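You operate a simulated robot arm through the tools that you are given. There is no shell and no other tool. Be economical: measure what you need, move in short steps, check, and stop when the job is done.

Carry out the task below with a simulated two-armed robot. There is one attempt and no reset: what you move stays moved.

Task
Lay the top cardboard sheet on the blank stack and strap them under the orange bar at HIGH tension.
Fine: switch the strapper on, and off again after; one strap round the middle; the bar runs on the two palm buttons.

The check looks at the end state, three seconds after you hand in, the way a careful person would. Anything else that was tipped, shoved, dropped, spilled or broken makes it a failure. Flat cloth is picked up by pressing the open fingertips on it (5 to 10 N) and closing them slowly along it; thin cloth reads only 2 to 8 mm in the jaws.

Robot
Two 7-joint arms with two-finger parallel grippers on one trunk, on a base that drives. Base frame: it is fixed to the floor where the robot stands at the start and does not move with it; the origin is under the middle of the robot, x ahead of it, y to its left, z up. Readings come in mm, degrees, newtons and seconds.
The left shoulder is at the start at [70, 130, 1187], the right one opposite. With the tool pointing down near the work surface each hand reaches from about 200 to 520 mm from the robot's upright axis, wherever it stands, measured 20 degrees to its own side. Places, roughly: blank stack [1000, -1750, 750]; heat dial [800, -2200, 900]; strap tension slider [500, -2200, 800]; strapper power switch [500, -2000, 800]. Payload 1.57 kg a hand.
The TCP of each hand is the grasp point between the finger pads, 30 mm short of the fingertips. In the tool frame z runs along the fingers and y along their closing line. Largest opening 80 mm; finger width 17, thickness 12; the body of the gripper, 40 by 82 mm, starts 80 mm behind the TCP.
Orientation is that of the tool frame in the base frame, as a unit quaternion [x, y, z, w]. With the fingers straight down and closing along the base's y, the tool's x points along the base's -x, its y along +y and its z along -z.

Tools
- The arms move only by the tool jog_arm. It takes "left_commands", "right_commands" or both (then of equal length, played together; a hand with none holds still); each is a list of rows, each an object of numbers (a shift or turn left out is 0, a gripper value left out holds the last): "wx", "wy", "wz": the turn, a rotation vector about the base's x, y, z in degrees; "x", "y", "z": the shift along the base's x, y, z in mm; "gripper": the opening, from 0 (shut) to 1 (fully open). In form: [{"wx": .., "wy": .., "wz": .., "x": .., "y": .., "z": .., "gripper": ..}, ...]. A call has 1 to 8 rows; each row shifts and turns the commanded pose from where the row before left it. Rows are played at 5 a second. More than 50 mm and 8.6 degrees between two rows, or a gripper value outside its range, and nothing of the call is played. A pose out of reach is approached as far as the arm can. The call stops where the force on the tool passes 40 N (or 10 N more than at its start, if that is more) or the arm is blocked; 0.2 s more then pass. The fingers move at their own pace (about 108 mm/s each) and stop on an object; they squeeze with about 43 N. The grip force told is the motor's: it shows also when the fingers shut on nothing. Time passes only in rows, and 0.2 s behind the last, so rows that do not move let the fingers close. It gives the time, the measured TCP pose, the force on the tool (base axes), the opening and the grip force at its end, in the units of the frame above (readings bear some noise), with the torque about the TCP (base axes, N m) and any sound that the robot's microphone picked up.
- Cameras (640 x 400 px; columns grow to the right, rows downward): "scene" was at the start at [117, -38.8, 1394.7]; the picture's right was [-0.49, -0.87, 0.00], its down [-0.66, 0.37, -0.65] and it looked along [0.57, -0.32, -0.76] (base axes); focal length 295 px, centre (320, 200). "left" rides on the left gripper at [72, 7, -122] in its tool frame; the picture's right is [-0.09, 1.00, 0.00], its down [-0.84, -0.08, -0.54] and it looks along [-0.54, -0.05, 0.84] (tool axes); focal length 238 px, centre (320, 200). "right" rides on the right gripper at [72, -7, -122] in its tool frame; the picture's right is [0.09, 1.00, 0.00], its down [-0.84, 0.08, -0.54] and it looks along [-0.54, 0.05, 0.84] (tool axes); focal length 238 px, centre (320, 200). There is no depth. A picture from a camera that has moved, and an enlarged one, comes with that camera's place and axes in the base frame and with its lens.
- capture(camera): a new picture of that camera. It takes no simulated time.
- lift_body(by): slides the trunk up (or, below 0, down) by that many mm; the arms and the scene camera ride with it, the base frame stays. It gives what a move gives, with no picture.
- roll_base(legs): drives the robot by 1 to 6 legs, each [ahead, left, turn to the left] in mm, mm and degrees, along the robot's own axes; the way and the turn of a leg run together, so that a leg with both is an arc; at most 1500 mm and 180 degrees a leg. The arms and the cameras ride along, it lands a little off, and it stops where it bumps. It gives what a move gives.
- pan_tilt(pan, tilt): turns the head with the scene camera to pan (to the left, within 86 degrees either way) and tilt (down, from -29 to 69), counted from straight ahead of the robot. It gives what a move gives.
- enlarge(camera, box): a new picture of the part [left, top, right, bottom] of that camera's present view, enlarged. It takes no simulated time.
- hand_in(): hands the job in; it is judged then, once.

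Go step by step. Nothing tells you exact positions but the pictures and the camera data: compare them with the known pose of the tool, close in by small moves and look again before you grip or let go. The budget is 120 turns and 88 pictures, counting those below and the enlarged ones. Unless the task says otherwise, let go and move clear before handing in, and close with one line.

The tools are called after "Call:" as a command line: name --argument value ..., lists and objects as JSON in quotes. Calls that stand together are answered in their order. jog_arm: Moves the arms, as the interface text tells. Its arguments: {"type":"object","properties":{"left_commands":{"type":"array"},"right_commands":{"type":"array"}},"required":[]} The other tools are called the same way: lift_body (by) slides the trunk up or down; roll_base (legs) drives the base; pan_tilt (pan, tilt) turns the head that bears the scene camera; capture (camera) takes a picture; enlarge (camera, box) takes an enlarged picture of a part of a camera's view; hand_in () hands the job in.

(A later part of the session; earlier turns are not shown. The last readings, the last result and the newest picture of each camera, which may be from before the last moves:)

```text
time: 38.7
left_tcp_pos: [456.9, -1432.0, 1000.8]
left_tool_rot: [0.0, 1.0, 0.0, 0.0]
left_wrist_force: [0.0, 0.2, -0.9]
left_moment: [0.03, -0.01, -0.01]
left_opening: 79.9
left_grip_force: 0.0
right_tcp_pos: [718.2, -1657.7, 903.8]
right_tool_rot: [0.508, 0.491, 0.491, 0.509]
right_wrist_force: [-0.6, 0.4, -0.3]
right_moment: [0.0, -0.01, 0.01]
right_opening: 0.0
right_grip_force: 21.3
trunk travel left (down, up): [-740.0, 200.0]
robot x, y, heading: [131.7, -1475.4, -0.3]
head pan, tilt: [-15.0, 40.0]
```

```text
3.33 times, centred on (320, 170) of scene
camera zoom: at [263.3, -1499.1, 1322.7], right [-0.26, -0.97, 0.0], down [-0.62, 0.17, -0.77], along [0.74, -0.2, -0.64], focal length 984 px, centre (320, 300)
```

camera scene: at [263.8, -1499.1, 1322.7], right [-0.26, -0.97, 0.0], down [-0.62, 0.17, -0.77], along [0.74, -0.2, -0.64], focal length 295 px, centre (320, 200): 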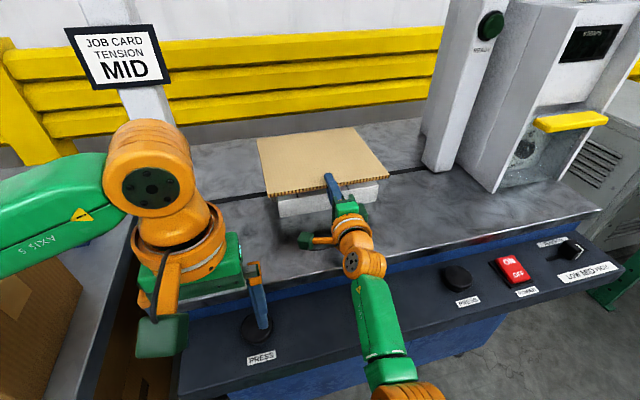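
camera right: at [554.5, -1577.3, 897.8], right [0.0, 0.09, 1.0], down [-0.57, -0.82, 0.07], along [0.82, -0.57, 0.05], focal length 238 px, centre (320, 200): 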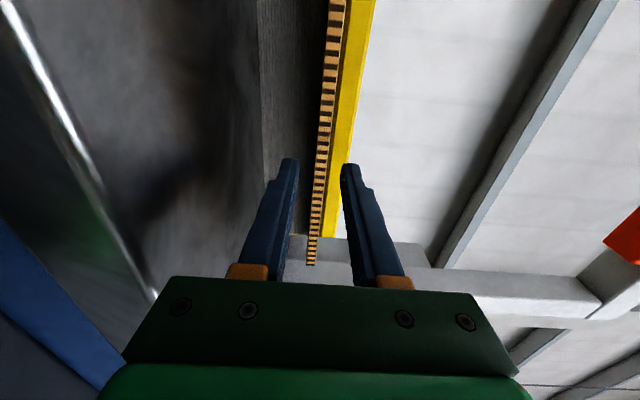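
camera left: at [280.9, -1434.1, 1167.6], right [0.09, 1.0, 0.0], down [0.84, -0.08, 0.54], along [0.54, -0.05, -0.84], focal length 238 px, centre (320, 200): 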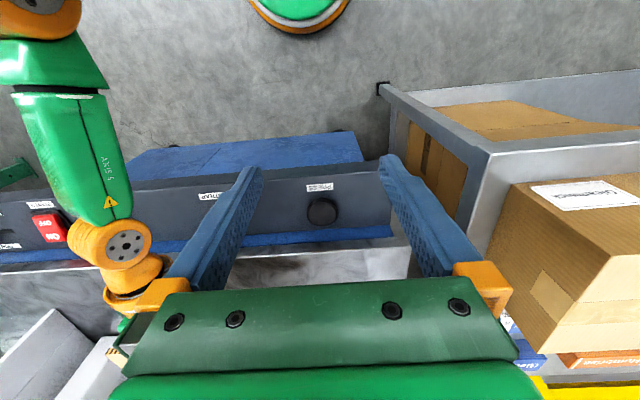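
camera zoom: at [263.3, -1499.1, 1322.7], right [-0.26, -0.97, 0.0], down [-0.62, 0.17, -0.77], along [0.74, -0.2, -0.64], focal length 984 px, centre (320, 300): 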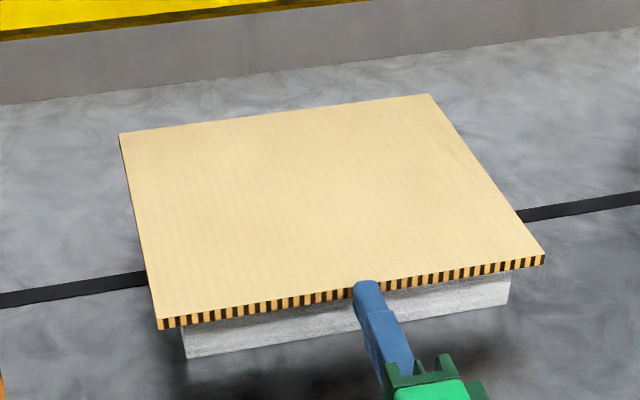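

Sheet is now x 748–991, centred over the stack. I back the base away and turn the right hand to point down again, then look at the console.

Call:
roll_base --legs '[[-200, 0, 0], [0, -300, 0]]'

Call:
jog_arm --right_commands '[{"wz": 1.8, "x": -20, "z": 20}, {"wx": -4.949, "wy": 4.949, "wz": 4.949, "z": 20, "x": -20}, {"wx": -4.949, "wy": 4.949, "wz": 4.949, "z": 20, "x": -20}, {"wx": -4.949, "wy": 4.949, "wz": 4.949, "z": 20, "x": -20}, {"wx": -4.949, "wy": 4.949, "wz": 4.949, "z": 20, "x": -20}, {"wx": -4.949, "wy": 4.949, "wz": 4.949, "z": 10, "x": -20}, {"wx": -4.949, "wy": 4.949, "wz": 4.949, "z": 10, "x": -20}, {"wx": -4.949, "wy": 4.949, "wz": 4.949, "x": -10}]'

Call:
jog_arm --right_commands '[{"wx": -4.949, "wy": 4.949, "wz": 4.949}, {"wx": -4.949, "wy": 4.949, "wz": 4.949}, {"wx": -4.949, "wy": 4.949, "wz": 4.949}, {"wx": -4.949, "wy": 4.949, "wz": 4.949}, {"wx": -4.949, "wy": 4.949, "wz": 4.949}, {"wx": -4.949, "wy": 4.949, "wz": 4.949}, {"wx": -4.949, "wy": 4.949, "wz": 4.949}]'

Call:
pan_tilt --pan -15 --tilt 40

Call:
capture --camera "scene"

```text
time: 42.0
left_tcp_pos: [257.5, -1732.8, 1001.1]
left_tool_rot: [0.001, 1.0, -0.001, 0.0]
left_wrist_force: [0.4, -0.5, 0.3]
left_moment: [0.02, 0.01, 0.01]
left_opening: 80.0
left_grip_force: 0.0
right_tcp_pos: [517.1, -1958.5, 904.7]
right_tool_rot: [0.509, 0.49, 0.491, 0.509]
right_wrist_force: [-0.1, 0.9, -0.2]
right_moment: [-0.02, -0.02, 0.0]
right_opening: 0.3
right_grip_force: 21.3
trunk travel left (down, up): [-740.0, 200.0]
robot x, y, heading: [-65.3, -1778.3, -0.3]
head pan, tilt: [-15.0, 40.0]
```

```text
time: 43.8
left_tcp_pos: [256.7, -1734.2, 1000.4]
left_tool_rot: [0.002, 1.0, 0.0, 0.0]
left_wrist_force: [-0.3, 0.9, 0.0]
left_moment: [-0.01, 0.03, 0.02]
left_opening: 80.1
left_grip_force: 0.1
right_tcp_pos: [366.8, -1960.8, 1024.7]
right_tool_rot: [0.29, 0.865, 0.288, 0.29]
right_wrist_force: [0.8, -0.1, -0.9]
right_moment: [0.03, 0.04, 0.03]
right_opening: 0.0
right_grip_force: 21.4
trunk travel left (down, up): [-740.0, 200.0]
robot x, y, heading: [-68.9, -1779.4, -0.1]
head pan, tilt: [-15.0, 40.0]
```

```text
time: 45.4
left_tcp_pos: [256.2, -1733.9, 1002.2]
left_tool_rot: [0.001, 1.0, -0.002, -0.001]
left_wrist_force: [0.1, 0.8, -0.4]
left_moment: [-0.01, -0.03, -0.02]
left_opening: 80.2
left_grip_force: 0.1
right_tcp_pos: [367.2, -1959.7, 1024.0]
right_tool_rot: [0.0, 1.0, -0.001, 0.002]
right_wrist_force: [-0.2, -0.7, -0.3]
right_moment: [0.02, 0.01, 0.01]
right_opening: 0.1
right_grip_force: 21.2
trunk travel left (down, up): [-740.0, 200.0]
robot x, y, heading: [-68.3, -1778.8, -0.4]
head pan, tilt: [-15.0, 40.0]
```

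```text
time: 46.0
left_tcp_pos: [257.8, -1734.8, 1000.1]
left_tool_rot: [0.001, 1.0, 0.0, 0.0]
left_wrist_force: [0.4, 0.6, -0.2]
left_moment: [0.0, -0.01, 0.02]
left_opening: 79.9
left_grip_force: 0.2
right_tcp_pos: [365.7, -1959.1, 1025.3]
right_tool_rot: [0.0, 1.0, 0.0, 0.003]
right_wrist_force: [0.4, 0.5, -0.4]
right_moment: [0.02, 0.02, -0.04]
right_opening: 0.3
right_grip_force: 21.5
trunk travel left (down, up): [-740.0, 200.0]
robot x, y, heading: [-71.8, -1779.1, -0.2]
head pan, tilt: [-15.0, 40.0]
```

```text
52 pictures are left
camera scene: at [62.7, -1800.8, 1322.6], right [-0.26, -0.97, 0.0], down [-0.62, 0.17, -0.77], along [0.74, -0.2, -0.64], focal length 295 px, centre (320, 200)
```

scene: 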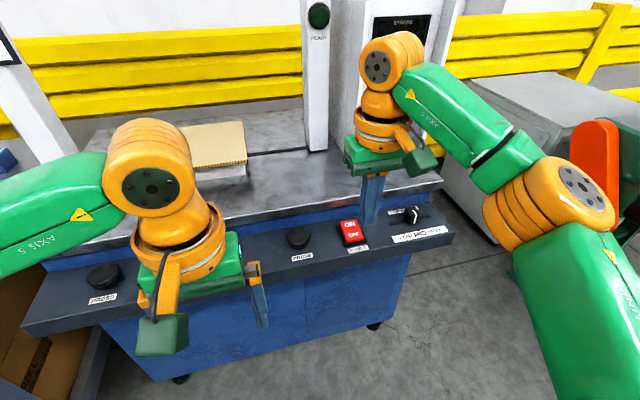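

Call:
enlarge --camera "scene" --box '[270, 180, 460, 290]'

Call:
enlarge --camera "scene" --box '[150, 100, 290, 200]'

Call:
capture --camera "right"

```text
3.37 times, centred on (365, 235) of scene
camera zoom: at [62.7, -1800.8, 1322.6], right [-0.26, -0.97, 0.0], down [-0.62, 0.17, -0.77], along [0.74, -0.2, -0.64], focal length 995 px, centre (168, 82)
```

zoom: 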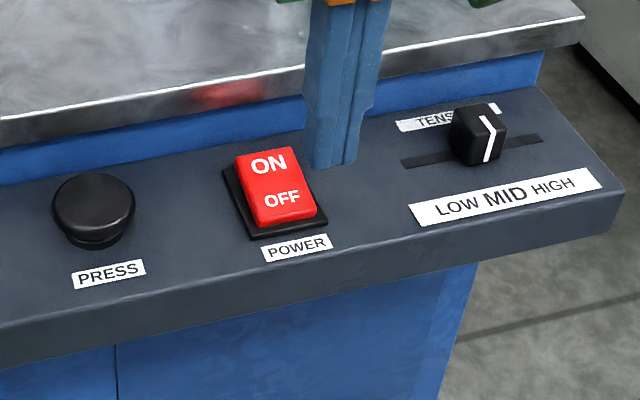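

```text
4.00 times, centred on (220, 150) of scene
camera zoom: at [62.7, -1800.8, 1322.6], right [-0.26, -0.97, 0.0], down [-0.62, 0.17, -0.77], along [0.74, -0.2, -0.64], focal length 1181 px, centre (720, 400)
```

zoom: 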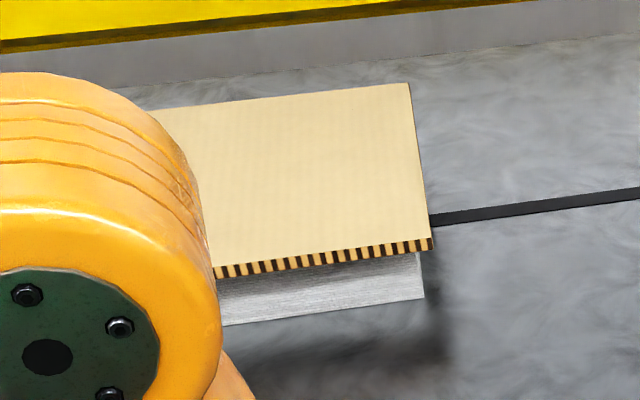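

```text
49 pictures are left
camera right: at [294.0, -1966.6, 1147.7], right [-0.09, 1.0, 0.0], down [0.83, 0.08, 0.55], along [0.54, 0.05, -0.84], focal length 238 px, centre (320, 200)
```

right: 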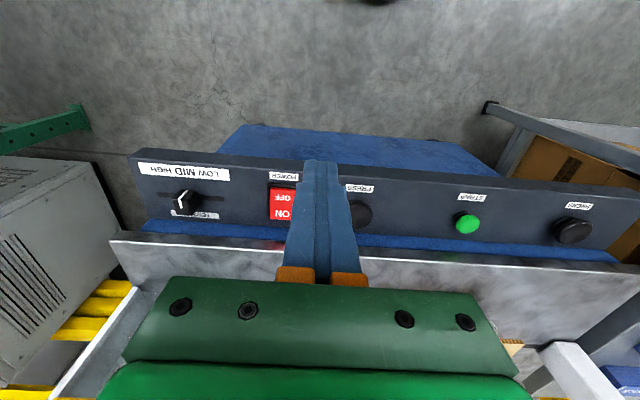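

Slider is at MID, power on the OFF side. ON half at about (552,-2010,803). I roll forward 185 mm so the right hand gets above the switch, then check.

Call:
roll_base --legs '[[185, -50, 0]]'

Call:
lift_body --by -120

Call:
capture --camera "right"

Call:
capture --camera "scene"

```text
time: 47.5
left_tcp_pos: [439.0, -1783.1, 1002.7]
left_tool_rot: [0.001, 1.0, 0.001, 0.002]
left_wrist_force: [-1.0, -0.4, -0.2]
left_moment: [-0.02, 0.01, 0.02]
left_opening: 79.9
left_grip_force: 0.0
right_tcp_pos: [549.5, -2008.7, 1026.2]
right_tool_rot: [0.0, 1.0, 0.001, 0.003]
right_wrist_force: [-0.1, -0.1, 0.0]
right_moment: [-0.02, 0.01, 0.03]
right_opening: 0.0
right_grip_force: 21.4
trunk travel left (down, up): [-740.0, 200.0]
robot x, y, heading: [114.1, -1828.0, -0.4]
head pan, tilt: [-15.0, 40.0]
```

```text
time: 49.0
left_tcp_pos: [440.9, -1784.2, 881.9]
left_tool_rot: [0.001, 1.0, 0.001, -0.001]
left_wrist_force: [0.6, 0.6, -0.1]
left_moment: [-0.02, 0.04, 0.01]
left_opening: 80.1
left_grip_force: 0.0
right_tcp_pos: [551.6, -2009.4, 904.6]
right_tool_rot: [0.0, 1.0, 0.0, 0.003]
right_wrist_force: [-0.1, -0.2, -0.2]
right_moment: [-0.01, -0.01, 0.0]
right_opening: 0.0
right_grip_force: 21.5
trunk travel left (down, up): [-620.0, 320.0]
robot x, y, heading: [116.6, -1827.1, 0.0]
head pan, tilt: [-15.0, 40.0]
```

```text
48 pictures are left
camera right: at [478.0, -2016.7, 1027.8], right [-0.09, 1.0, 0.0], down [0.83, 0.08, 0.55], along [0.54, 0.05, -0.84], focal length 238 px, centre (320, 200)
```

right: 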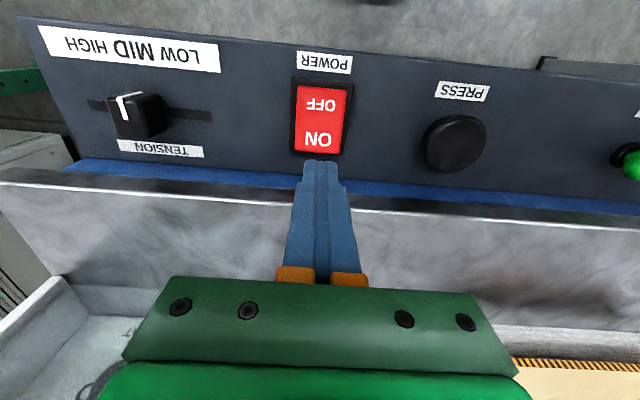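

```text
47 pictures are left
camera scene: at [246.6, -1851.0, 1202.7], right [-0.26, -0.97, 0.0], down [-0.62, 0.17, -0.77], along [0.74, -0.2, -0.64], focal length 295 px, centre (320, 200)
```

scene: 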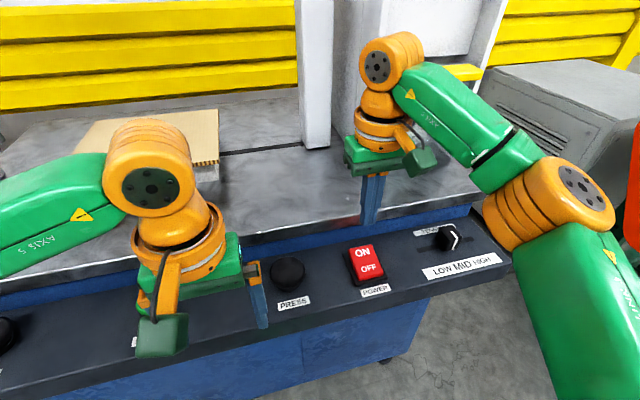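

The finger is right above the ON half (550,-2011). I go down onto it.

Call:
jog_arm --right_commands '[{"z": -30}, {"z": -25}, {"z": -6}, {"z": -3}, {"z": -3}]'

Call:
capture --camera "right"

```text
time: 50.2
left_tcp_pos: [441.3, -1782.6, 882.4]
left_tool_rot: [0.001, 1.0, 0.0, 0.0]
left_wrist_force: [0.4, 0.0, -1.2]
left_moment: [0.0, -0.01, 0.0]
left_opening: 79.7
left_grip_force: 0.0
right_tcp_pos: [551.1, -2010.4, 837.3]
right_tool_rot: [0.0, 1.0, 0.0, 0.003]
right_wrist_force: [0.4, 0.4, -0.8]
right_moment: [0.03, -0.03, -0.02]
right_opening: 0.3
right_grip_force: 21.3
trunk travel left (down, up): [-620.0, 320.0]
robot x, y, heading: [116.9, -1826.3, -0.1]
head pan, tilt: [-15.0, 40.0]
```

```text
46 pictures are left
camera right: at [478.2, -2017.1, 960.5], right [-0.09, 1.0, 0.0], down [0.83, 0.08, 0.55], along [0.54, 0.05, -0.84], focal length 238 px, centre (320, 200)
```

right: 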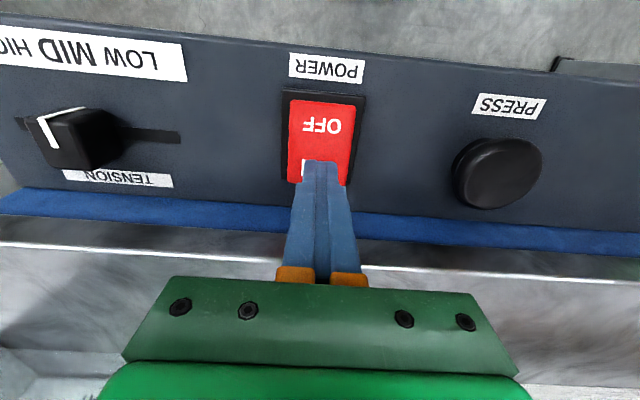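

Call:
jog_arm --right_commands '[{"z": -3}, {"z": -3}, {"z": -2}, {"z": -2}]'

```text
time: 51.2
left_tcp_pos: [440.7, -1784.8, 881.6]
left_tool_rot: [0.001, 1.0, 0.0, -0.001]
left_wrist_force: [-0.9, -0.4, 0.0]
left_moment: [0.0, 0.01, 0.0]
left_opening: 80.1
left_grip_force: 0.1
right_tcp_pos: [550.0, -2009.4, 827.7]
right_tool_rot: [0.0, 1.0, 0.001, 0.002]
right_wrist_force: [1.2, -0.3, 1.3]
right_moment: [0.0, -0.01, 0.0]
right_opening: 0.0
right_grip_force: 21.1
trunk travel left (down, up): [-620.0, 320.0]
robot x, y, heading: [115.4, -1826.8, -0.0]
head pan, tilt: [-15.0, 40.0]
```

Call:
jog_arm --right_commands '[{"z": -2}, {"z": -2}, {"z": -2}]'

```text
time: 52.0
left_tcp_pos: [438.6, -1784.8, 882.9]
left_tool_rot: [0.001, 1.0, -0.001, 0.002]
left_wrist_force: [1.3, 0.2, -0.7]
left_moment: [0.01, 0.01, 0.02]
left_opening: 80.0
left_grip_force: 0.1
right_tcp_pos: [551.1, -2009.4, 826.0]
right_tool_rot: [0.001, 1.0, 0.001, 0.007]
right_wrist_force: [14.4, -6.8, 34.8]
right_moment: [-0.23, -0.2, 0.26]
right_opening: 0.0
right_grip_force: 20.8
trunk travel left (down, up): [-620.0, 320.0]
robot x, y, heading: [116.4, -1829.9, -0.3]
head pan, tilt: [-15.0, 40.0]
```

Pressed to 35 N. I raise and look whether it switched.

Call:
jog_arm --right_commands '[{"z": 20}, {"z": 40}]'

Call:
enlarge --camera "scene" --box '[260, 0, 480, 310]'

Call:
capture --camera "right"

```text
time: 52.6
left_tcp_pos: [439.1, -1783.1, 881.8]
left_tool_rot: [0.001, 1.0, 0.0, 0.001]
left_wrist_force: [0.2, -0.3, 0.2]
left_moment: [0.01, -0.01, 0.0]
left_opening: 80.0
left_grip_force: 0.1
right_tcp_pos: [550.4, -2009.3, 883.2]
right_tool_rot: [0.001, 1.0, 0.0, 0.002]
right_wrist_force: [-0.8, 0.1, 0.3]
right_moment: [-0.02, 0.03, 0.01]
right_opening: 0.1
right_grip_force: 20.9
trunk travel left (down, up): [-620.0, 320.0]
robot x, y, heading: [115.5, -1829.2, 0.1]
head pan, tilt: [-15.0, 40.0]
```

```text
1.29 times, centred on (370, 155) of scene
camera zoom: at [245.6, -1850.2, 1202.6], right [-0.26, -0.97, 0.0], down [-0.62, 0.17, -0.77], along [0.74, -0.2, -0.64], focal length 381 px, centre (256, 258)
```

zoom: 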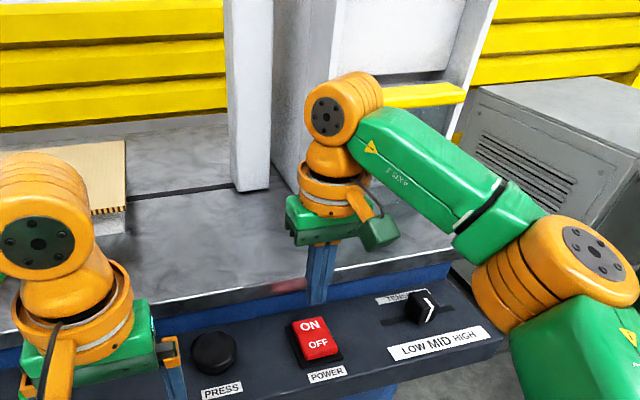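

```text
44 pictures are left
camera right: at [476.8, -2016.2, 1004.7], right [-0.09, 1.0, 0.0], down [0.83, 0.08, 0.55], along [0.54, 0.05, -0.84], focal length 238 px, centre (320, 200)
```

right: 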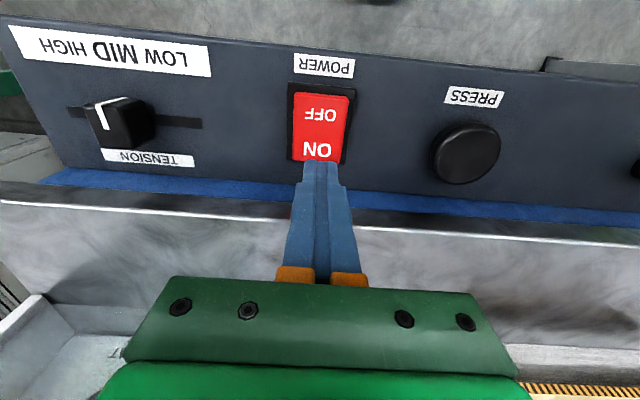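

Call:
enlarge --camera "scene" --box '[330, 215, 480, 310]'

Call:
pan_tilt --pan -15 --tilt 5

Call:
capture --camera "scene"

```text
4.21 times, centred on (405, 262) of scene
camera zoom: at [245.6, -1850.2, 1202.6], right [-0.26, -0.97, 0.0], down [-0.62, 0.17, -0.77], along [0.74, -0.2, -0.64], focal length 1244 px, centre (-38, -63)
```

zoom: 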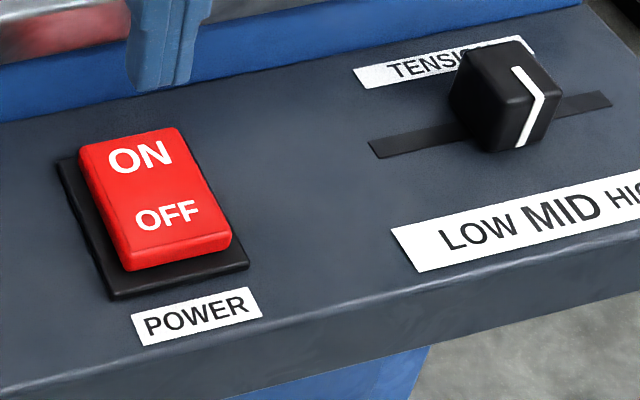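

```text
time: 53.6
left_tcp_pos: [440.8, -1784.3, 882.3]
left_tool_rot: [0.001, 1.0, 0.0, 0.0]
left_wrist_force: [0.3, -0.4, 0.5]
left_moment: [-0.01, 0.0, 0.0]
left_opening: 79.8
left_grip_force: 0.1
right_tcp_pos: [551.0, -2009.2, 881.0]
right_tool_rot: [0.0, 1.0, 0.001, 0.003]
right_wrist_force: [0.4, 0.3, -0.1]
right_moment: [0.01, 0.01, -0.01]
right_opening: 0.0
right_grip_force: 21.6
trunk travel left (down, up): [-620.0, 320.0]
robot x, y, heading: [116.1, -1827.8, -0.3]
head pan, tilt: [-15.0, 5.0]
```

```text
42 pictures are left
camera scene: at [253.3, -1852.8, 1258.3], right [-0.26, -0.97, 0.0], down [-0.09, 0.02, -1.0], along [0.96, -0.26, -0.09], focal length 295 px, centre (320, 200)
```

scene: 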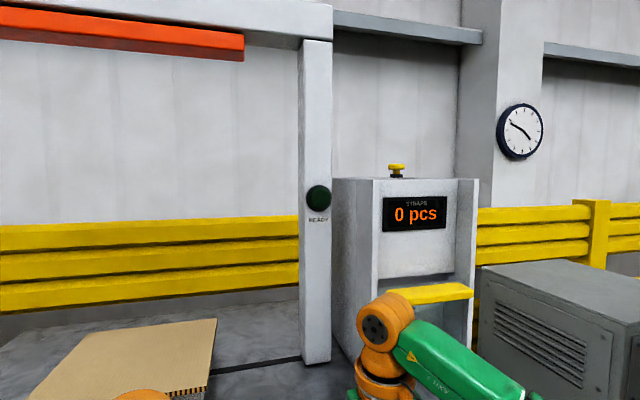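

The strapper is on ("0 pcs"). Now the tension slider: slot runs y ≈ -2113…-2219 at x ≈ 541, knob at MID ≈ -2163. I raise slightly and shift the base right so the right hand is above the knob.

Call:
roll_base --legs '[[0, -152, 0]]'

Call:
jog_arm --right_commands '[{"x": -10, "gripper": 0.85}, {}]'

Call:
pan_tilt --pan -30 --tilt 35

Call:
capture --camera "right"

Call:
capture --camera "scene"

```text
time: 55.0
left_tcp_pos: [440.2, -1934.1, 882.2]
left_tool_rot: [0.001, 1.0, -0.001, 0.001]
left_wrist_force: [0.3, 0.3, -0.6]
left_moment: [0.01, -0.03, 0.05]
left_opening: 80.1
left_grip_force: 0.2
right_tcp_pos: [550.4, -2160.1, 882.0]
right_tool_rot: [-0.001, 1.0, 0.0, 0.003]
right_wrist_force: [0.2, -0.1, 0.5]
right_moment: [0.0, -0.01, -0.02]
right_opening: 0.0
right_grip_force: 20.9
trunk travel left (down, up): [-620.0, 320.0]
robot x, y, heading: [115.0, -1980.0, -0.3]
head pan, tilt: [-15.0, 5.0]
```

```text
time: 55.6
left_tcp_pos: [439.8, -1934.9, 881.4]
left_tool_rot: [0.001, 1.0, 0.001, 0.0]
left_wrist_force: [0.0, 0.1, 0.2]
left_moment: [0.0, 0.01, 0.01]
left_opening: 79.7
left_grip_force: 0.2
right_tcp_pos: [541.1, -2160.8, 881.0]
right_tool_rot: [0.0, 1.0, 0.001, 0.002]
right_wrist_force: [0.6, -0.2, -0.2]
right_moment: [0.0, 0.01, 0.01]
right_opening: 68.0
right_grip_force: 0.1
trunk travel left (down, up): [-620.0, 320.0]
robot x, y, heading: [113.6, -1975.1, -0.2]
head pan, tilt: [-15.0, 5.0]
```

```text
time: 56.5
left_tcp_pos: [440.3, -1934.8, 881.9]
left_tool_rot: [0.001, 1.0, 0.0, -0.001]
left_wrist_force: [-0.2, 0.9, 0.0]
left_moment: [-0.02, -0.01, 0.01]
left_opening: 80.2
left_grip_force: 0.0
right_tcp_pos: [541.3, -2160.2, 880.6]
right_tool_rot: [0.0, 1.0, 0.001, 0.002]
right_wrist_force: [-0.4, -0.8, 0.4]
right_moment: [-0.01, 0.01, 0.01]
right_opening: 68.2
right_grip_force: 0.0
trunk travel left (down, up): [-620.0, 320.0]
robot x, y, heading: [113.7, -1978.5, -0.1]
head pan, tilt: [-30.0, 35.0]
```

```text
41 pictures are left
camera right: at [467.6, -2167.6, 1004.3], right [-0.09, 1.0, 0.0], down [0.83, 0.08, 0.55], along [0.54, 0.05, -0.84], focal length 238 px, centre (320, 200)
```

right: 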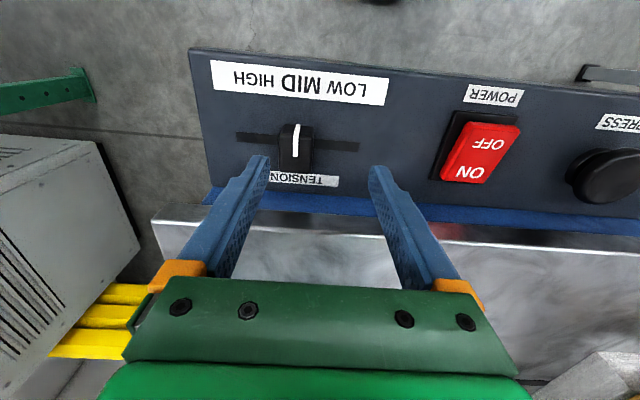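

```text
40 pictures are left
camera scene: at [240.6, -2023.9, 1210.3], right [-0.5, -0.86, 0.0], down [-0.5, 0.29, -0.82], along [0.71, -0.41, -0.57], focal length 295 px, centre (320, 200)
```

scene: 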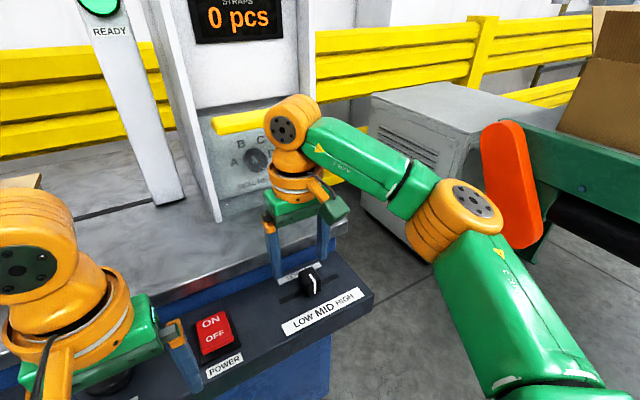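

READY is lit green. The knob sits at about (536,-2180), HIGH at y ≈ -2218. I align, descend around the knob and close on it.

Call:
jog_arm --right_commands '[{"x": -4, "y": -19}, {"z": -20}, {"z": -20}, {}]'

Call:
capture --camera "right"

```text
time: 57.5
left_tcp_pos: [440.7, -1936.2, 880.7]
left_tool_rot: [0.001, 1.0, 0.0, 0.0]
left_wrist_force: [0.7, -0.2, 0.2]
left_moment: [0.04, -0.04, 0.0]
left_opening: 79.6
left_grip_force: 0.1
right_tcp_pos: [536.7, -2180.1, 841.5]
right_tool_rot: [0.001, 1.0, 0.001, 0.002]
right_wrist_force: [0.9, 0.1, -0.2]
right_moment: [-0.01, -0.04, 0.02]
right_opening: 67.8
right_grip_force: 0.1
trunk travel left (down, up): [-620.0, 320.0]
robot x, y, heading: [111.0, -1984.3, -0.2]
head pan, tilt: [-30.0, 35.0]
```

```text
39 pictures are left
camera right: at [463.4, -2186.6, 964.7], right [-0.09, 1.0, 0.0], down [0.83, 0.08, 0.55], along [0.54, 0.05, -0.84], focal length 238 px, centre (320, 200)
```

right: 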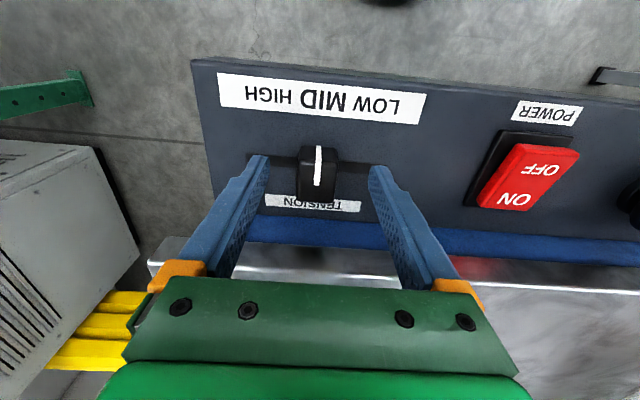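

Call:
jog_arm --right_commands '[{"z": -6}, {"gripper": 0.45}, {"gripper": 0.2}, {}]'

Call:
capture --camera "right"

```text
time: 58.5
left_tcp_pos: [441.2, -1935.5, 881.4]
left_tool_rot: [0.001, 1.0, 0.0, 0.0]
left_wrist_force: [-0.3, -0.2, 0.3]
left_moment: [0.0, 0.0, -0.01]
left_opening: 80.0
left_grip_force: 0.0
right_tcp_pos: [537.1, -2180.0, 836.0]
right_tool_rot: [0.0, 1.0, 0.001, 0.003]
right_wrist_force: [1.7, -1.6, 0.4]
right_moment: [-0.1, -0.35, 0.01]
right_opening: 29.2
right_grip_force: 39.6
trunk travel left (down, up): [-620.0, 320.0]
robot x, y, heading: [114.3, -1976.7, 0.1]
head pan, tilt: [-30.0, 35.0]
```

```text
38 pictures are left
camera right: at [463.8, -2187.2, 958.6], right [-0.09, 1.0, 0.0], down [0.83, 0.08, 0.55], along [0.54, 0.05, -0.84], focal length 238 px, centre (320, 200)
```

right: 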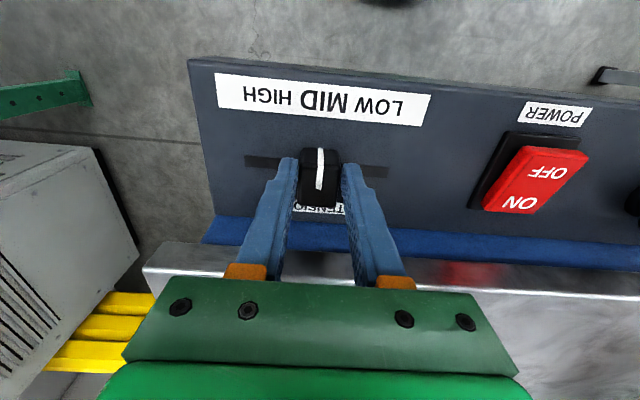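

The knob is gripped (29 mm). I slide it toward HIGH (-y).

Call:
jog_arm --right_commands '[{"y": -10}, {"y": -10}, {"y": -8}, {"y": -6}, {"y": -4}]'

Call:
capture --camera "right"

```text
time: 59.8
left_tcp_pos: [441.2, -1934.8, 881.3]
left_tool_rot: [0.001, 1.0, 0.0, 0.0]
left_wrist_force: [-0.1, 0.3, -0.8]
left_moment: [0.02, -0.05, 0.01]
left_opening: 80.1
left_grip_force: 0.1
right_tcp_pos: [536.9, -2219.1, 835.9]
right_tool_rot: [0.002, 1.0, -0.001, 0.001]
right_wrist_force: [4.9, -0.2, 4.8]
right_moment: [0.0, 0.16, 0.08]
right_opening: 29.4
right_grip_force: 39.4
trunk travel left (down, up): [-620.0, 320.0]
robot x, y, heading: [113.6, -1979.1, -0.1]
head pan, tilt: [-30.0, 35.0]
```

```text
37 pictures are left
camera right: at [463.9, -2225.0, 958.6], right [-0.09, 1.0, 0.0], down [0.83, 0.08, 0.55], along [0.54, 0.05, -0.84], focal length 238 px, centre (320, 200)
```

right: 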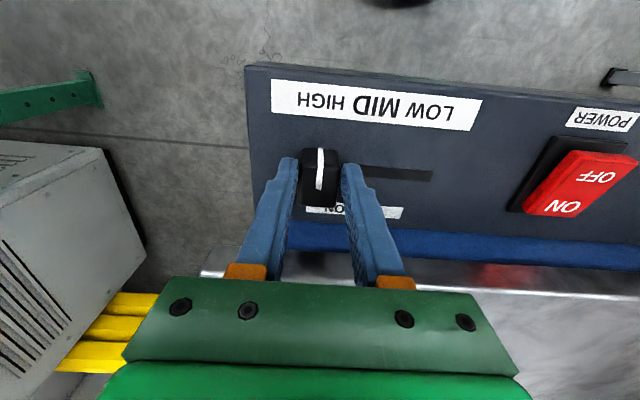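

Call:
jog_arm --right_commands '[{"y": -3}, {}]'

```text
time: 60.4
left_tcp_pos: [440.0, -1934.4, 881.3]
left_tool_rot: [0.001, 1.0, -0.001, 0.0]
left_wrist_force: [0.3, 0.6, 0.8]
left_moment: [-0.01, -0.01, 0.03]
left_opening: 79.9
left_grip_force: 0.1
right_tcp_pos: [536.4, -2220.7, 835.9]
right_tool_rot: [0.0, 1.0, 0.001, 0.002]
right_wrist_force: [2.1, -0.8, 6.8]
right_moment: [0.03, 0.44, 0.03]
right_opening: 29.4
right_grip_force: 39.2
trunk travel left (down, up): [-620.0, 320.0]
robot x, y, heading: [115.5, -1976.7, -0.0]
head pan, tilt: [-30.0, 35.0]
```

Slider is at HIGH. I release, rise, and shift the base left to stand between the two PRESS buttons.

Call:
jog_arm --right_commands '[{"gripper": 0.8}, {}, {"z": 30}, {"z": 30, "gripper": 0}, {}]' --left_commands '[{"gripper": 0}, {}, {"z": 10}, {"z": 10}, {}]'

Call:
enlarge --camera "scene" --box '[180, 240, 390, 380]'

Call:
roll_base --legs '[[0, 304, 0]]'

Call:
jog_arm --left_commands '[{"x": 12, "y": 22}, {"x": 12, "y": 22}, {"x": 12, "y": 22}, {"x": 12, "y": 22}, {"x": 12, "y": 22}, {"x": 12, "y": 22}, {"x": 12, "y": 22}]' --right_commands '[{"y": 5}, {"y": 5}, {"y": 5}, {"y": 5}, {"y": 5}, {"y": 5}, {"y": 5}]'

Call:
capture --camera "right"

Call:
capture --camera "left"

```text
time: 61.5
left_tcp_pos: [440.8, -1934.8, 901.4]
left_tool_rot: [0.001, 1.0, 0.0, 0.0]
left_wrist_force: [-0.6, 0.7, 0.1]
left_moment: [-0.03, -0.01, -0.03]
left_opening: 0.3
left_grip_force: 21.6
right_tcp_pos: [537.0, -2221.6, 895.1]
right_tool_rot: [0.0, 1.0, 0.001, 0.002]
right_wrist_force: [0.3, -0.8, 0.5]
right_moment: [0.03, 0.01, 0.0]
right_opening: 0.0
right_grip_force: 21.0
trunk travel left (down, up): [-620.0, 320.0]
robot x, y, heading: [117.0, -1980.3, -0.2]
head pan, tilt: [-30.0, 35.0]
```

```text
2.86 times, centred on (285, 310) of scene
camera zoom: at [240.7, -2024.3, 1210.2], right [-0.5, -0.86, 0.0], down [-0.5, 0.29, -0.82], along [0.71, -0.41, -0.57], focal length 844 px, centre (420, -114)
```

zoom: 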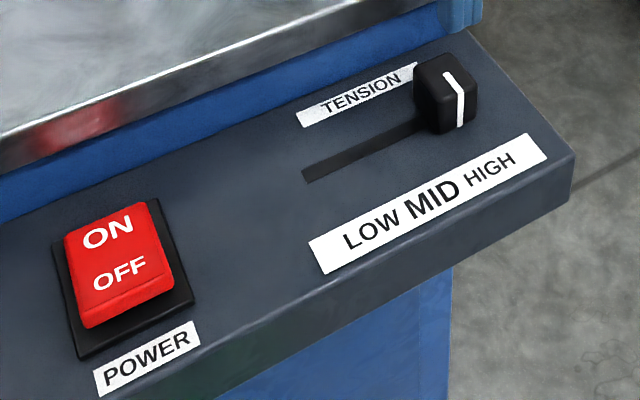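

```text
time: 63.6
left_tcp_pos: [441.3, -1629.9, 901.2]
left_tool_rot: [0.0, 1.0, 0.0, 0.001]
left_wrist_force: [0.4, 0.2, 0.4]
left_moment: [0.03, -0.02, -0.05]
left_opening: 0.0
left_grip_force: 21.0
right_tcp_pos: [537.9, -1915.8, 895.6]
right_tool_rot: [0.0, 1.0, 0.001, 0.002]
right_wrist_force: [-0.8, -0.1, -0.8]
right_moment: [0.01, -0.02, -0.04]
right_opening: 0.1
right_grip_force: 21.2
trunk travel left (down, up): [-620.0, 320.0]
robot x, y, heading: [117.5, -1672.0, -0.1]
head pan, tilt: [-30.0, 35.0]
```

```text
time: 65.2
left_tcp_pos: [527.2, -1473.9, 899.3]
left_tool_rot: [0.0, 1.0, 0.0, 0.0]
left_wrist_force: [0.2, -0.3, 0.3]
left_moment: [-0.02, 0.0, -0.01]
left_opening: 0.0
left_grip_force: 21.3
right_tcp_pos: [537.4, -1879.8, 895.2]
right_tool_rot: [0.0, 1.0, 0.0, 0.003]
right_wrist_force: [0.6, 1.0, 0.5]
right_moment: [-0.02, 0.0, 0.04]
right_opening: 0.2
right_grip_force: 21.1
trunk travel left (down, up): [-620.0, 320.0]
robot x, y, heading: [113.4, -1673.2, -0.4]
head pan, tilt: [-30.0, 35.0]
```

```text
35 pictures are left
camera right: at [464.2, -1886.6, 1018.4], right [-0.09, 1.0, 0.0], down [0.83, 0.08, 0.55], along [0.54, 0.05, -0.84], focal length 238 px, centre (320, 200)
```

right: 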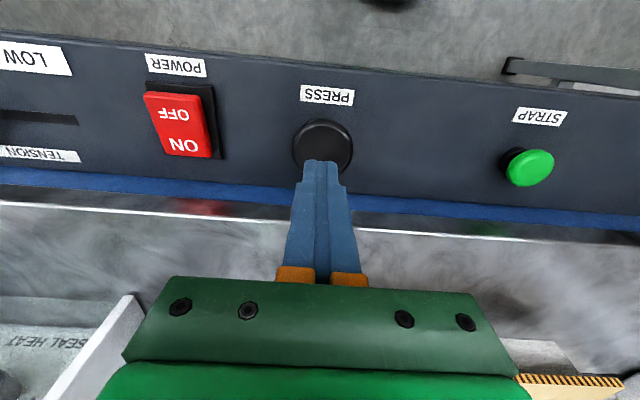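

```text
34 pictures are left
camera left: at [455.0, -1466.1, 1022.0], right [0.09, 1.0, 0.0], down [0.84, -0.08, 0.54], along [0.54, -0.05, -0.84], focal length 238 px, centre (320, 200)
```

left: 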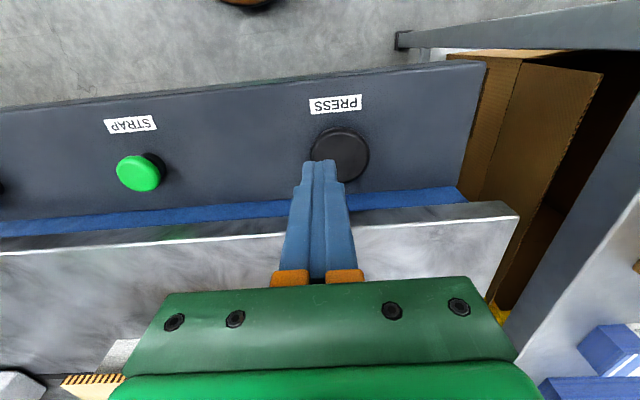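

Right PRESS ≈ (540,-1878), left PRESS ≈ (540,-1455), STRAP ≈ (545,-1663). I align both hands and descend to just above.

Call:
jog_arm --left_commands '[{"x": 13, "y": 18}, {"z": -25}, {"z": -24}, {}]' --right_commands '[{"x": 3, "y": 1}, {"z": -25}, {"z": -20}, {}]'

Call:
capture --camera "right"

Call:
capture --camera "left"

```text
time: 66.2
left_tcp_pos: [539.6, -1458.4, 851.8]
left_tool_rot: [0.0, 1.0, 0.0, 0.001]
left_wrist_force: [-0.1, 0.9, 0.0]
left_moment: [0.0, -0.02, 0.01]
left_opening: 0.1
left_grip_force: 21.4
right_tcp_pos: [539.7, -1879.5, 849.3]
right_tool_rot: [0.0, 1.0, 0.0, 0.003]
right_wrist_force: [0.5, -0.2, -0.7]
right_moment: [0.0, 0.0, -0.01]
right_opening: 0.1
right_grip_force: 21.3
trunk travel left (down, up): [-620.0, 320.0]
robot x, y, heading: [113.3, -1669.9, -0.1]
head pan, tilt: [-30.0, 35.0]
```

```text
33 pictures are left
camera right: at [467.1, -1885.9, 972.8], right [-0.09, 1.0, 0.0], down [0.83, 0.08, 0.55], along [0.54, 0.05, -0.84], focal length 238 px, centre (320, 200)
```

right: 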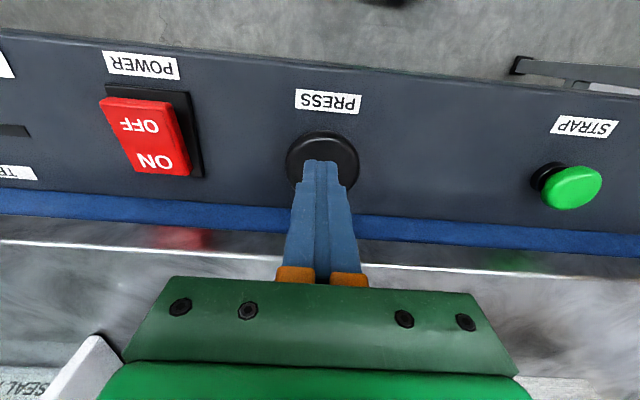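

```text
32 pictures are left
camera left: at [467.0, -1449.2, 973.3], right [0.09, 1.0, 0.0], down [0.84, -0.08, 0.54], along [0.54, -0.05, -0.84], focal length 238 px, centre (320, 200)
```

left: 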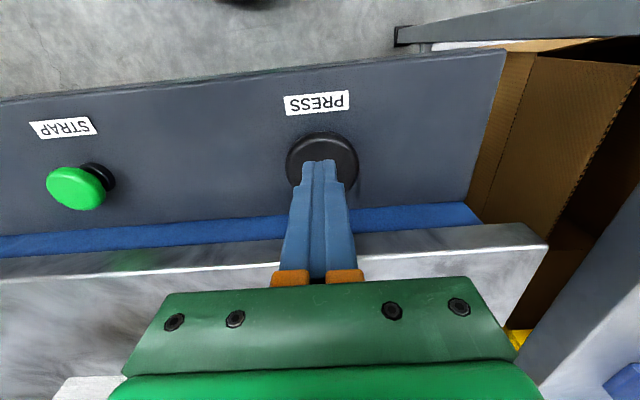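

Both fingers are over their buttons. I raise the head view to watch the bar, then press both.

Call:
pan_tilt --pan 0 --tilt 20

Call:
jog_arm --left_commands '[{"z": -7}, {"z": -4}, {"z": -4}, {"z": -3}, {"z": -3}]' --right_commands '[{"z": -5}, {"z": -4}, {"z": -4}, {"z": -3}, {"z": -3}]'

Call:
capture --camera "scene"

```text
time: 67.2
left_tcp_pos: [538.3, -1456.3, 851.5]
left_tool_rot: [0.0, 1.0, 0.0, 0.001]
left_wrist_force: [0.1, 0.0, 0.4]
left_moment: [0.01, 0.02, 0.0]
left_opening: 0.0
left_grip_force: 21.2
right_tcp_pos: [539.8, -1879.5, 849.4]
right_tool_rot: [0.0, 1.0, 0.001, 0.003]
right_wrist_force: [0.7, 0.4, 0.4]
right_moment: [-0.01, 0.01, -0.02]
right_opening: 0.1
right_grip_force: 21.4
trunk travel left (down, up): [-620.0, 320.0]
robot x, y, heading: [115.1, -1672.7, -0.5]
head pan, tilt: [0.0, 20.0]
```

```text
time: 68.4
left_tcp_pos: [538.4, -1457.7, 830.9]
left_tool_rot: [0.0, 1.0, 0.0, 0.001]
left_wrist_force: [0.9, -0.6, 3.2]
left_moment: [-0.01, -0.01, -0.04]
left_opening: 0.1
left_grip_force: 21.7
right_tcp_pos: [538.9, -1879.5, 831.4]
right_tool_rot: [-0.001, 1.0, 0.001, 0.003]
right_wrist_force: [1.2, -0.4, 3.3]
right_moment: [0.04, -0.01, 0.01]
right_opening: 0.1
right_grip_force: 20.8
trunk travel left (down, up): [-620.0, 320.0]
robot x, y, heading: [112.9, -1675.2, -0.2]
head pan, tilt: [0.0, 20.0]
```

```text
31 pictures are left
camera scene: at [257.4, -1674.6, 1234.3], right [0.0, -1.0, 0.0], down [-0.34, 0.0, -0.94], along [0.94, 0.0, -0.34], focal length 295 px, centre (320, 200)
```

scene: 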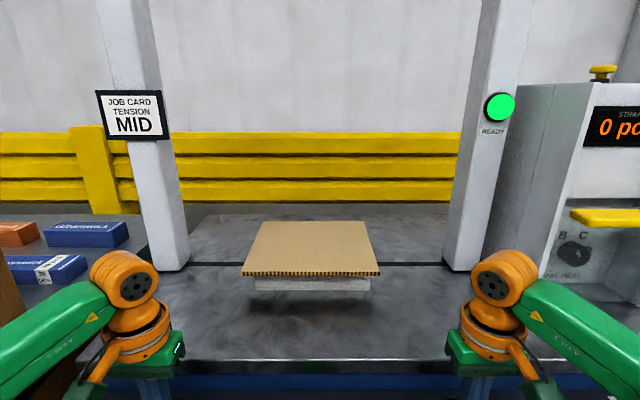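

Both touch at ~3 N, nicely equal. I press further and hold.

Call:
jog_arm --left_commands '[{"z": -2}, {"z": -2}, {"z": -2}, {"z": -2}, {}, {}]' --right_commands '[{"z": -2}, {"z": -2}, {"z": -2}, {"z": -2}, {}, {}]'

Call:
capture --camera "scene"

```text
time: 69.8
left_tcp_pos: [536.7, -1458.0, 825.0]
left_tool_rot: [0.0, 1.0, 0.001, 0.004]
left_wrist_force: [17.0, 6.4, 34.7]
left_moment: [0.21, -0.49, 0.01]
left_opening: 0.2
left_grip_force: 21.4
right_tcp_pos: [538.9, -1879.7, 825.7]
right_tool_rot: [0.0, 1.0, 0.001, 0.004]
right_wrist_force: [12.9, -3.7, 27.9]
right_moment: [-0.11, -0.33, 0.01]
right_opening: 0.1
right_grip_force: 21.3
trunk travel left (down, up): [-620.0, 320.0]
robot x, y, heading: [114.8, -1675.3, -0.3]
head pan, tilt: [0.0, 20.0]
heard: click, click
```

```text
30 pictures are left
camera scene: at [255.2, -1674.6, 1234.9], right [0.0, -1.0, 0.0], down [-0.34, 0.0, -0.94], along [0.94, 0.0, -0.34], focal length 295 px, centre (320, 200)
```

scene: 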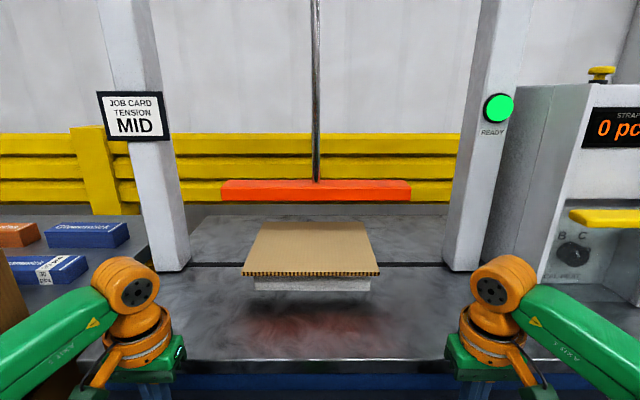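

Two clicks and the bar is coming down. I keep holding.

Call:
jog_arm --left_commands '[{}, {}, {}, {}]' --right_commands '[{}, {}, {}, {}]'

Call:
capture --camera "scene"

```text
time: 70.8
left_tcp_pos: [535.3, -1458.1, 825.5]
left_tool_rot: [0.0, 1.0, -0.001, 0.002]
left_wrist_force: [18.5, 5.3, 39.0]
left_moment: [0.14, -0.57, 0.02]
left_opening: 0.0
left_grip_force: 21.7
right_tcp_pos: [537.9, -1879.0, 826.4]
right_tool_rot: [0.0, 1.0, 0.001, 0.004]
right_wrist_force: [15.9, -2.2, 32.9]
right_moment: [-0.06, -0.45, 0.0]
right_opening: 0.0
right_grip_force: 21.1
trunk travel left (down, up): [-620.0, 320.0]
robot x, y, heading: [116.8, -1675.0, -0.2]
head pan, tilt: [0.0, 20.0]
```

```text
29 pictures are left
camera scene: at [254.5, -1674.7, 1234.7], right [0.0, -1.0, 0.0], down [-0.34, 0.0, -0.94], along [0.94, 0.0, -0.34], focal length 295 px, centre (320, 200)
```

scene: 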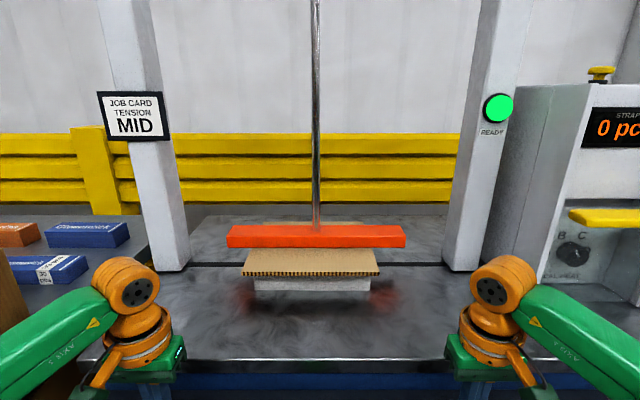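

Call:
jog_arm --left_commands '[{}, {}]' --right_commands '[{}, {}]'

Call:
enlarge --camera "scene" --box '[200, 200, 430, 320]'

```text
time: 71.4
left_tcp_pos: [536.9, -1458.0, 824.4]
left_tool_rot: [0.001, 1.0, -0.001, 0.002]
left_wrist_force: [17.0, 2.0, 37.6]
left_moment: [0.08, -0.52, -0.01]
left_opening: 0.0
left_grip_force: 21.2
right_tcp_pos: [538.8, -1879.3, 825.7]
right_tool_rot: [0.0, 1.0, 0.001, 0.004]
right_wrist_force: [14.3, 0.6, 32.4]
right_moment: [-0.02, -0.47, -0.01]
right_opening: 0.0
right_grip_force: 21.6
trunk travel left (down, up): [-620.0, 320.0]
robot x, y, heading: [115.6, -1675.7, -0.1]
head pan, tilt: [0.0, 20.0]
```

```text
2.78 times, centred on (315, 260) of scene
camera zoom: at [253.9, -1674.8, 1234.7], right [0.0, -1.0, 0.0], down [-0.34, 0.0, -0.94], along [0.94, 0.0, -0.34], focal length 822 px, centre (334, 33)
```

zoom: 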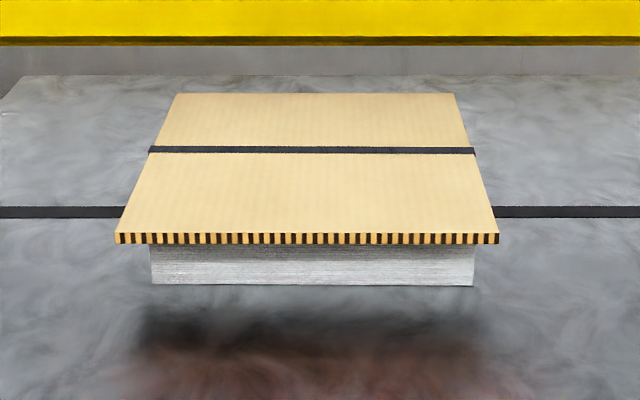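

A strap is already round the middle and the bar has left. I release the buttons at once so no second strap is run, and check.

Call:
jog_arm --left_commands '[{"z": 15}, {"z": 30}, {"z": 25}]' --right_commands '[{"z": 15}, {"z": 30}, {"z": 25}]'

Call:
capture --camera "scene"

Call:
enlarge --camera "scene" --box '[540, 60, 640, 130]'

```text
time: 72.2
left_tcp_pos: [538.3, -1456.7, 892.4]
left_tool_rot: [0.0, 1.0, 0.0, 0.001]
left_wrist_force: [-0.6, 0.5, 0.7]
left_moment: [0.03, -0.02, -0.03]
left_opening: 0.0
left_grip_force: 21.4
right_tcp_pos: [538.9, -1878.9, 893.6]
right_tool_rot: [0.001, 1.0, 0.001, 0.002]
right_wrist_force: [-0.7, 0.6, 0.3]
right_moment: [-0.01, -0.02, 0.03]
right_opening: 0.0
right_grip_force: 21.1
trunk travel left (down, up): [-620.0, 320.0]
robot x, y, heading: [113.9, -1674.0, -0.2]
head pan, tilt: [0.0, 20.0]
```

```text
27 pictures are left
camera scene: at [257.3, -1674.7, 1233.9], right [0.0, -1.0, 0.0], down [-0.34, 0.0, -0.94], along [0.94, 0.0, -0.34], focal length 295 px, centre (320, 200)
```

scene: 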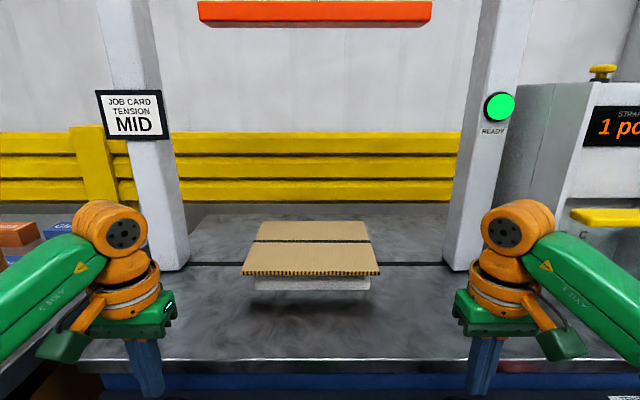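

```text
5.71 times, centred on (590, 95) of scene
camera zoom: at [257.3, -1674.7, 1233.9], right [0.0, -1.0, 0.0], down [-0.34, 0.0, -0.94], along [0.94, 0.0, -0.34], focal length 1688 px, centre (-1223, 800)
```

zoom: 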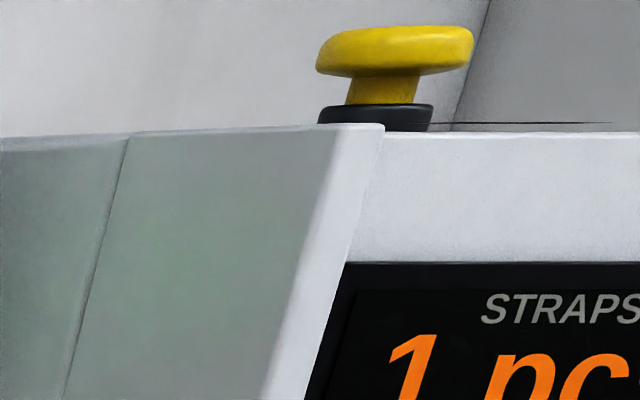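

One strap counted and placed across the middle. Now switch off: shift so the right hand is above OFF at about (520,-2011).

Call:
roll_base --legs '[[0, -131, 0]]'

Call:
jog_arm --right_commands '[{"x": -19}, {}]'

Call:
capture --camera "right"

```text
time: 73.5
left_tcp_pos: [539.1, -1585.1, 892.0]
left_tool_rot: [0.0, 1.0, -0.001, 0.0]
left_wrist_force: [0.2, -0.4, -0.5]
left_moment: [0.01, 0.0, 0.01]
left_opening: 0.1
left_grip_force: 20.6
right_tcp_pos: [540.0, -2008.1, 893.8]
right_tool_rot: [-0.001, 1.0, 0.0, 0.002]
right_wrist_force: [0.0, 0.6, 0.2]
right_moment: [-0.01, -0.04, -0.05]
right_opening: 0.1
right_grip_force: 21.0
trunk travel left (down, up): [-620.0, 320.0]
robot x, y, heading: [113.6, -1801.9, 0.2]
head pan, tilt: [0.0, 20.0]
```

```text
time: 74.0
left_tcp_pos: [538.2, -1586.3, 891.9]
left_tool_rot: [0.0, 1.0, 0.0, 0.0]
left_wrist_force: [-0.3, -0.1, -0.1]
left_moment: [0.0, 0.03, 0.0]
left_opening: 0.4
left_grip_force: 21.7
right_tcp_pos: [520.3, -2009.6, 892.8]
right_tool_rot: [-0.001, 1.0, 0.0, 0.002]
right_wrist_force: [-0.4, -0.5, 0.2]
right_moment: [-0.01, 0.01, 0.03]
right_opening: 0.0
right_grip_force: 21.6
trunk travel left (down, up): [-620.0, 320.0]
robot x, y, heading: [114.6, -1805.7, 0.2]
head pan, tilt: [0.0, 20.0]
```

```text
25 pictures are left
camera right: at [447.8, -2016.2, 1016.3], right [-0.09, 1.0, 0.0], down [0.83, 0.08, 0.55], along [0.54, 0.05, -0.84], focal length 238 px, centre (320, 200)
```

right: 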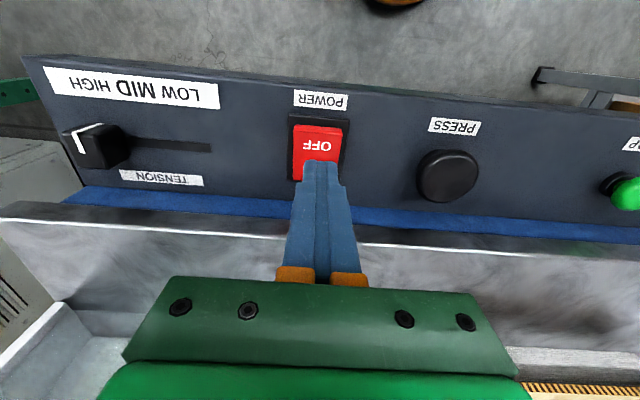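

Call:
jog_arm --right_commands '[{"x": -3, "z": -30}, {"z": -22}, {"z": -6}, {"z": -4}, {"z": -3}, {"z": -3}]'

```text
time: 75.5
left_tcp_pos: [538.9, -1585.7, 893.9]
left_tool_rot: [0.0, 1.0, 0.001, 0.0]
left_wrist_force: [0.2, 0.5, -0.7]
left_moment: [0.01, 0.0, 0.0]
left_opening: 0.1
left_grip_force: 21.4
right_tcp_pos: [518.1, -2008.7, 826.6]
right_tool_rot: [-0.001, 1.0, 0.001, 0.003]
right_wrist_force: [0.0, -0.2, -0.4]
right_moment: [0.01, -0.01, 0.01]
right_opening: 0.0
right_grip_force: 20.6
trunk travel left (down, up): [-620.0, 320.0]
robot x, y, heading: [113.7, -1805.2, -0.1]
head pan, tilt: [0.0, 20.0]
```

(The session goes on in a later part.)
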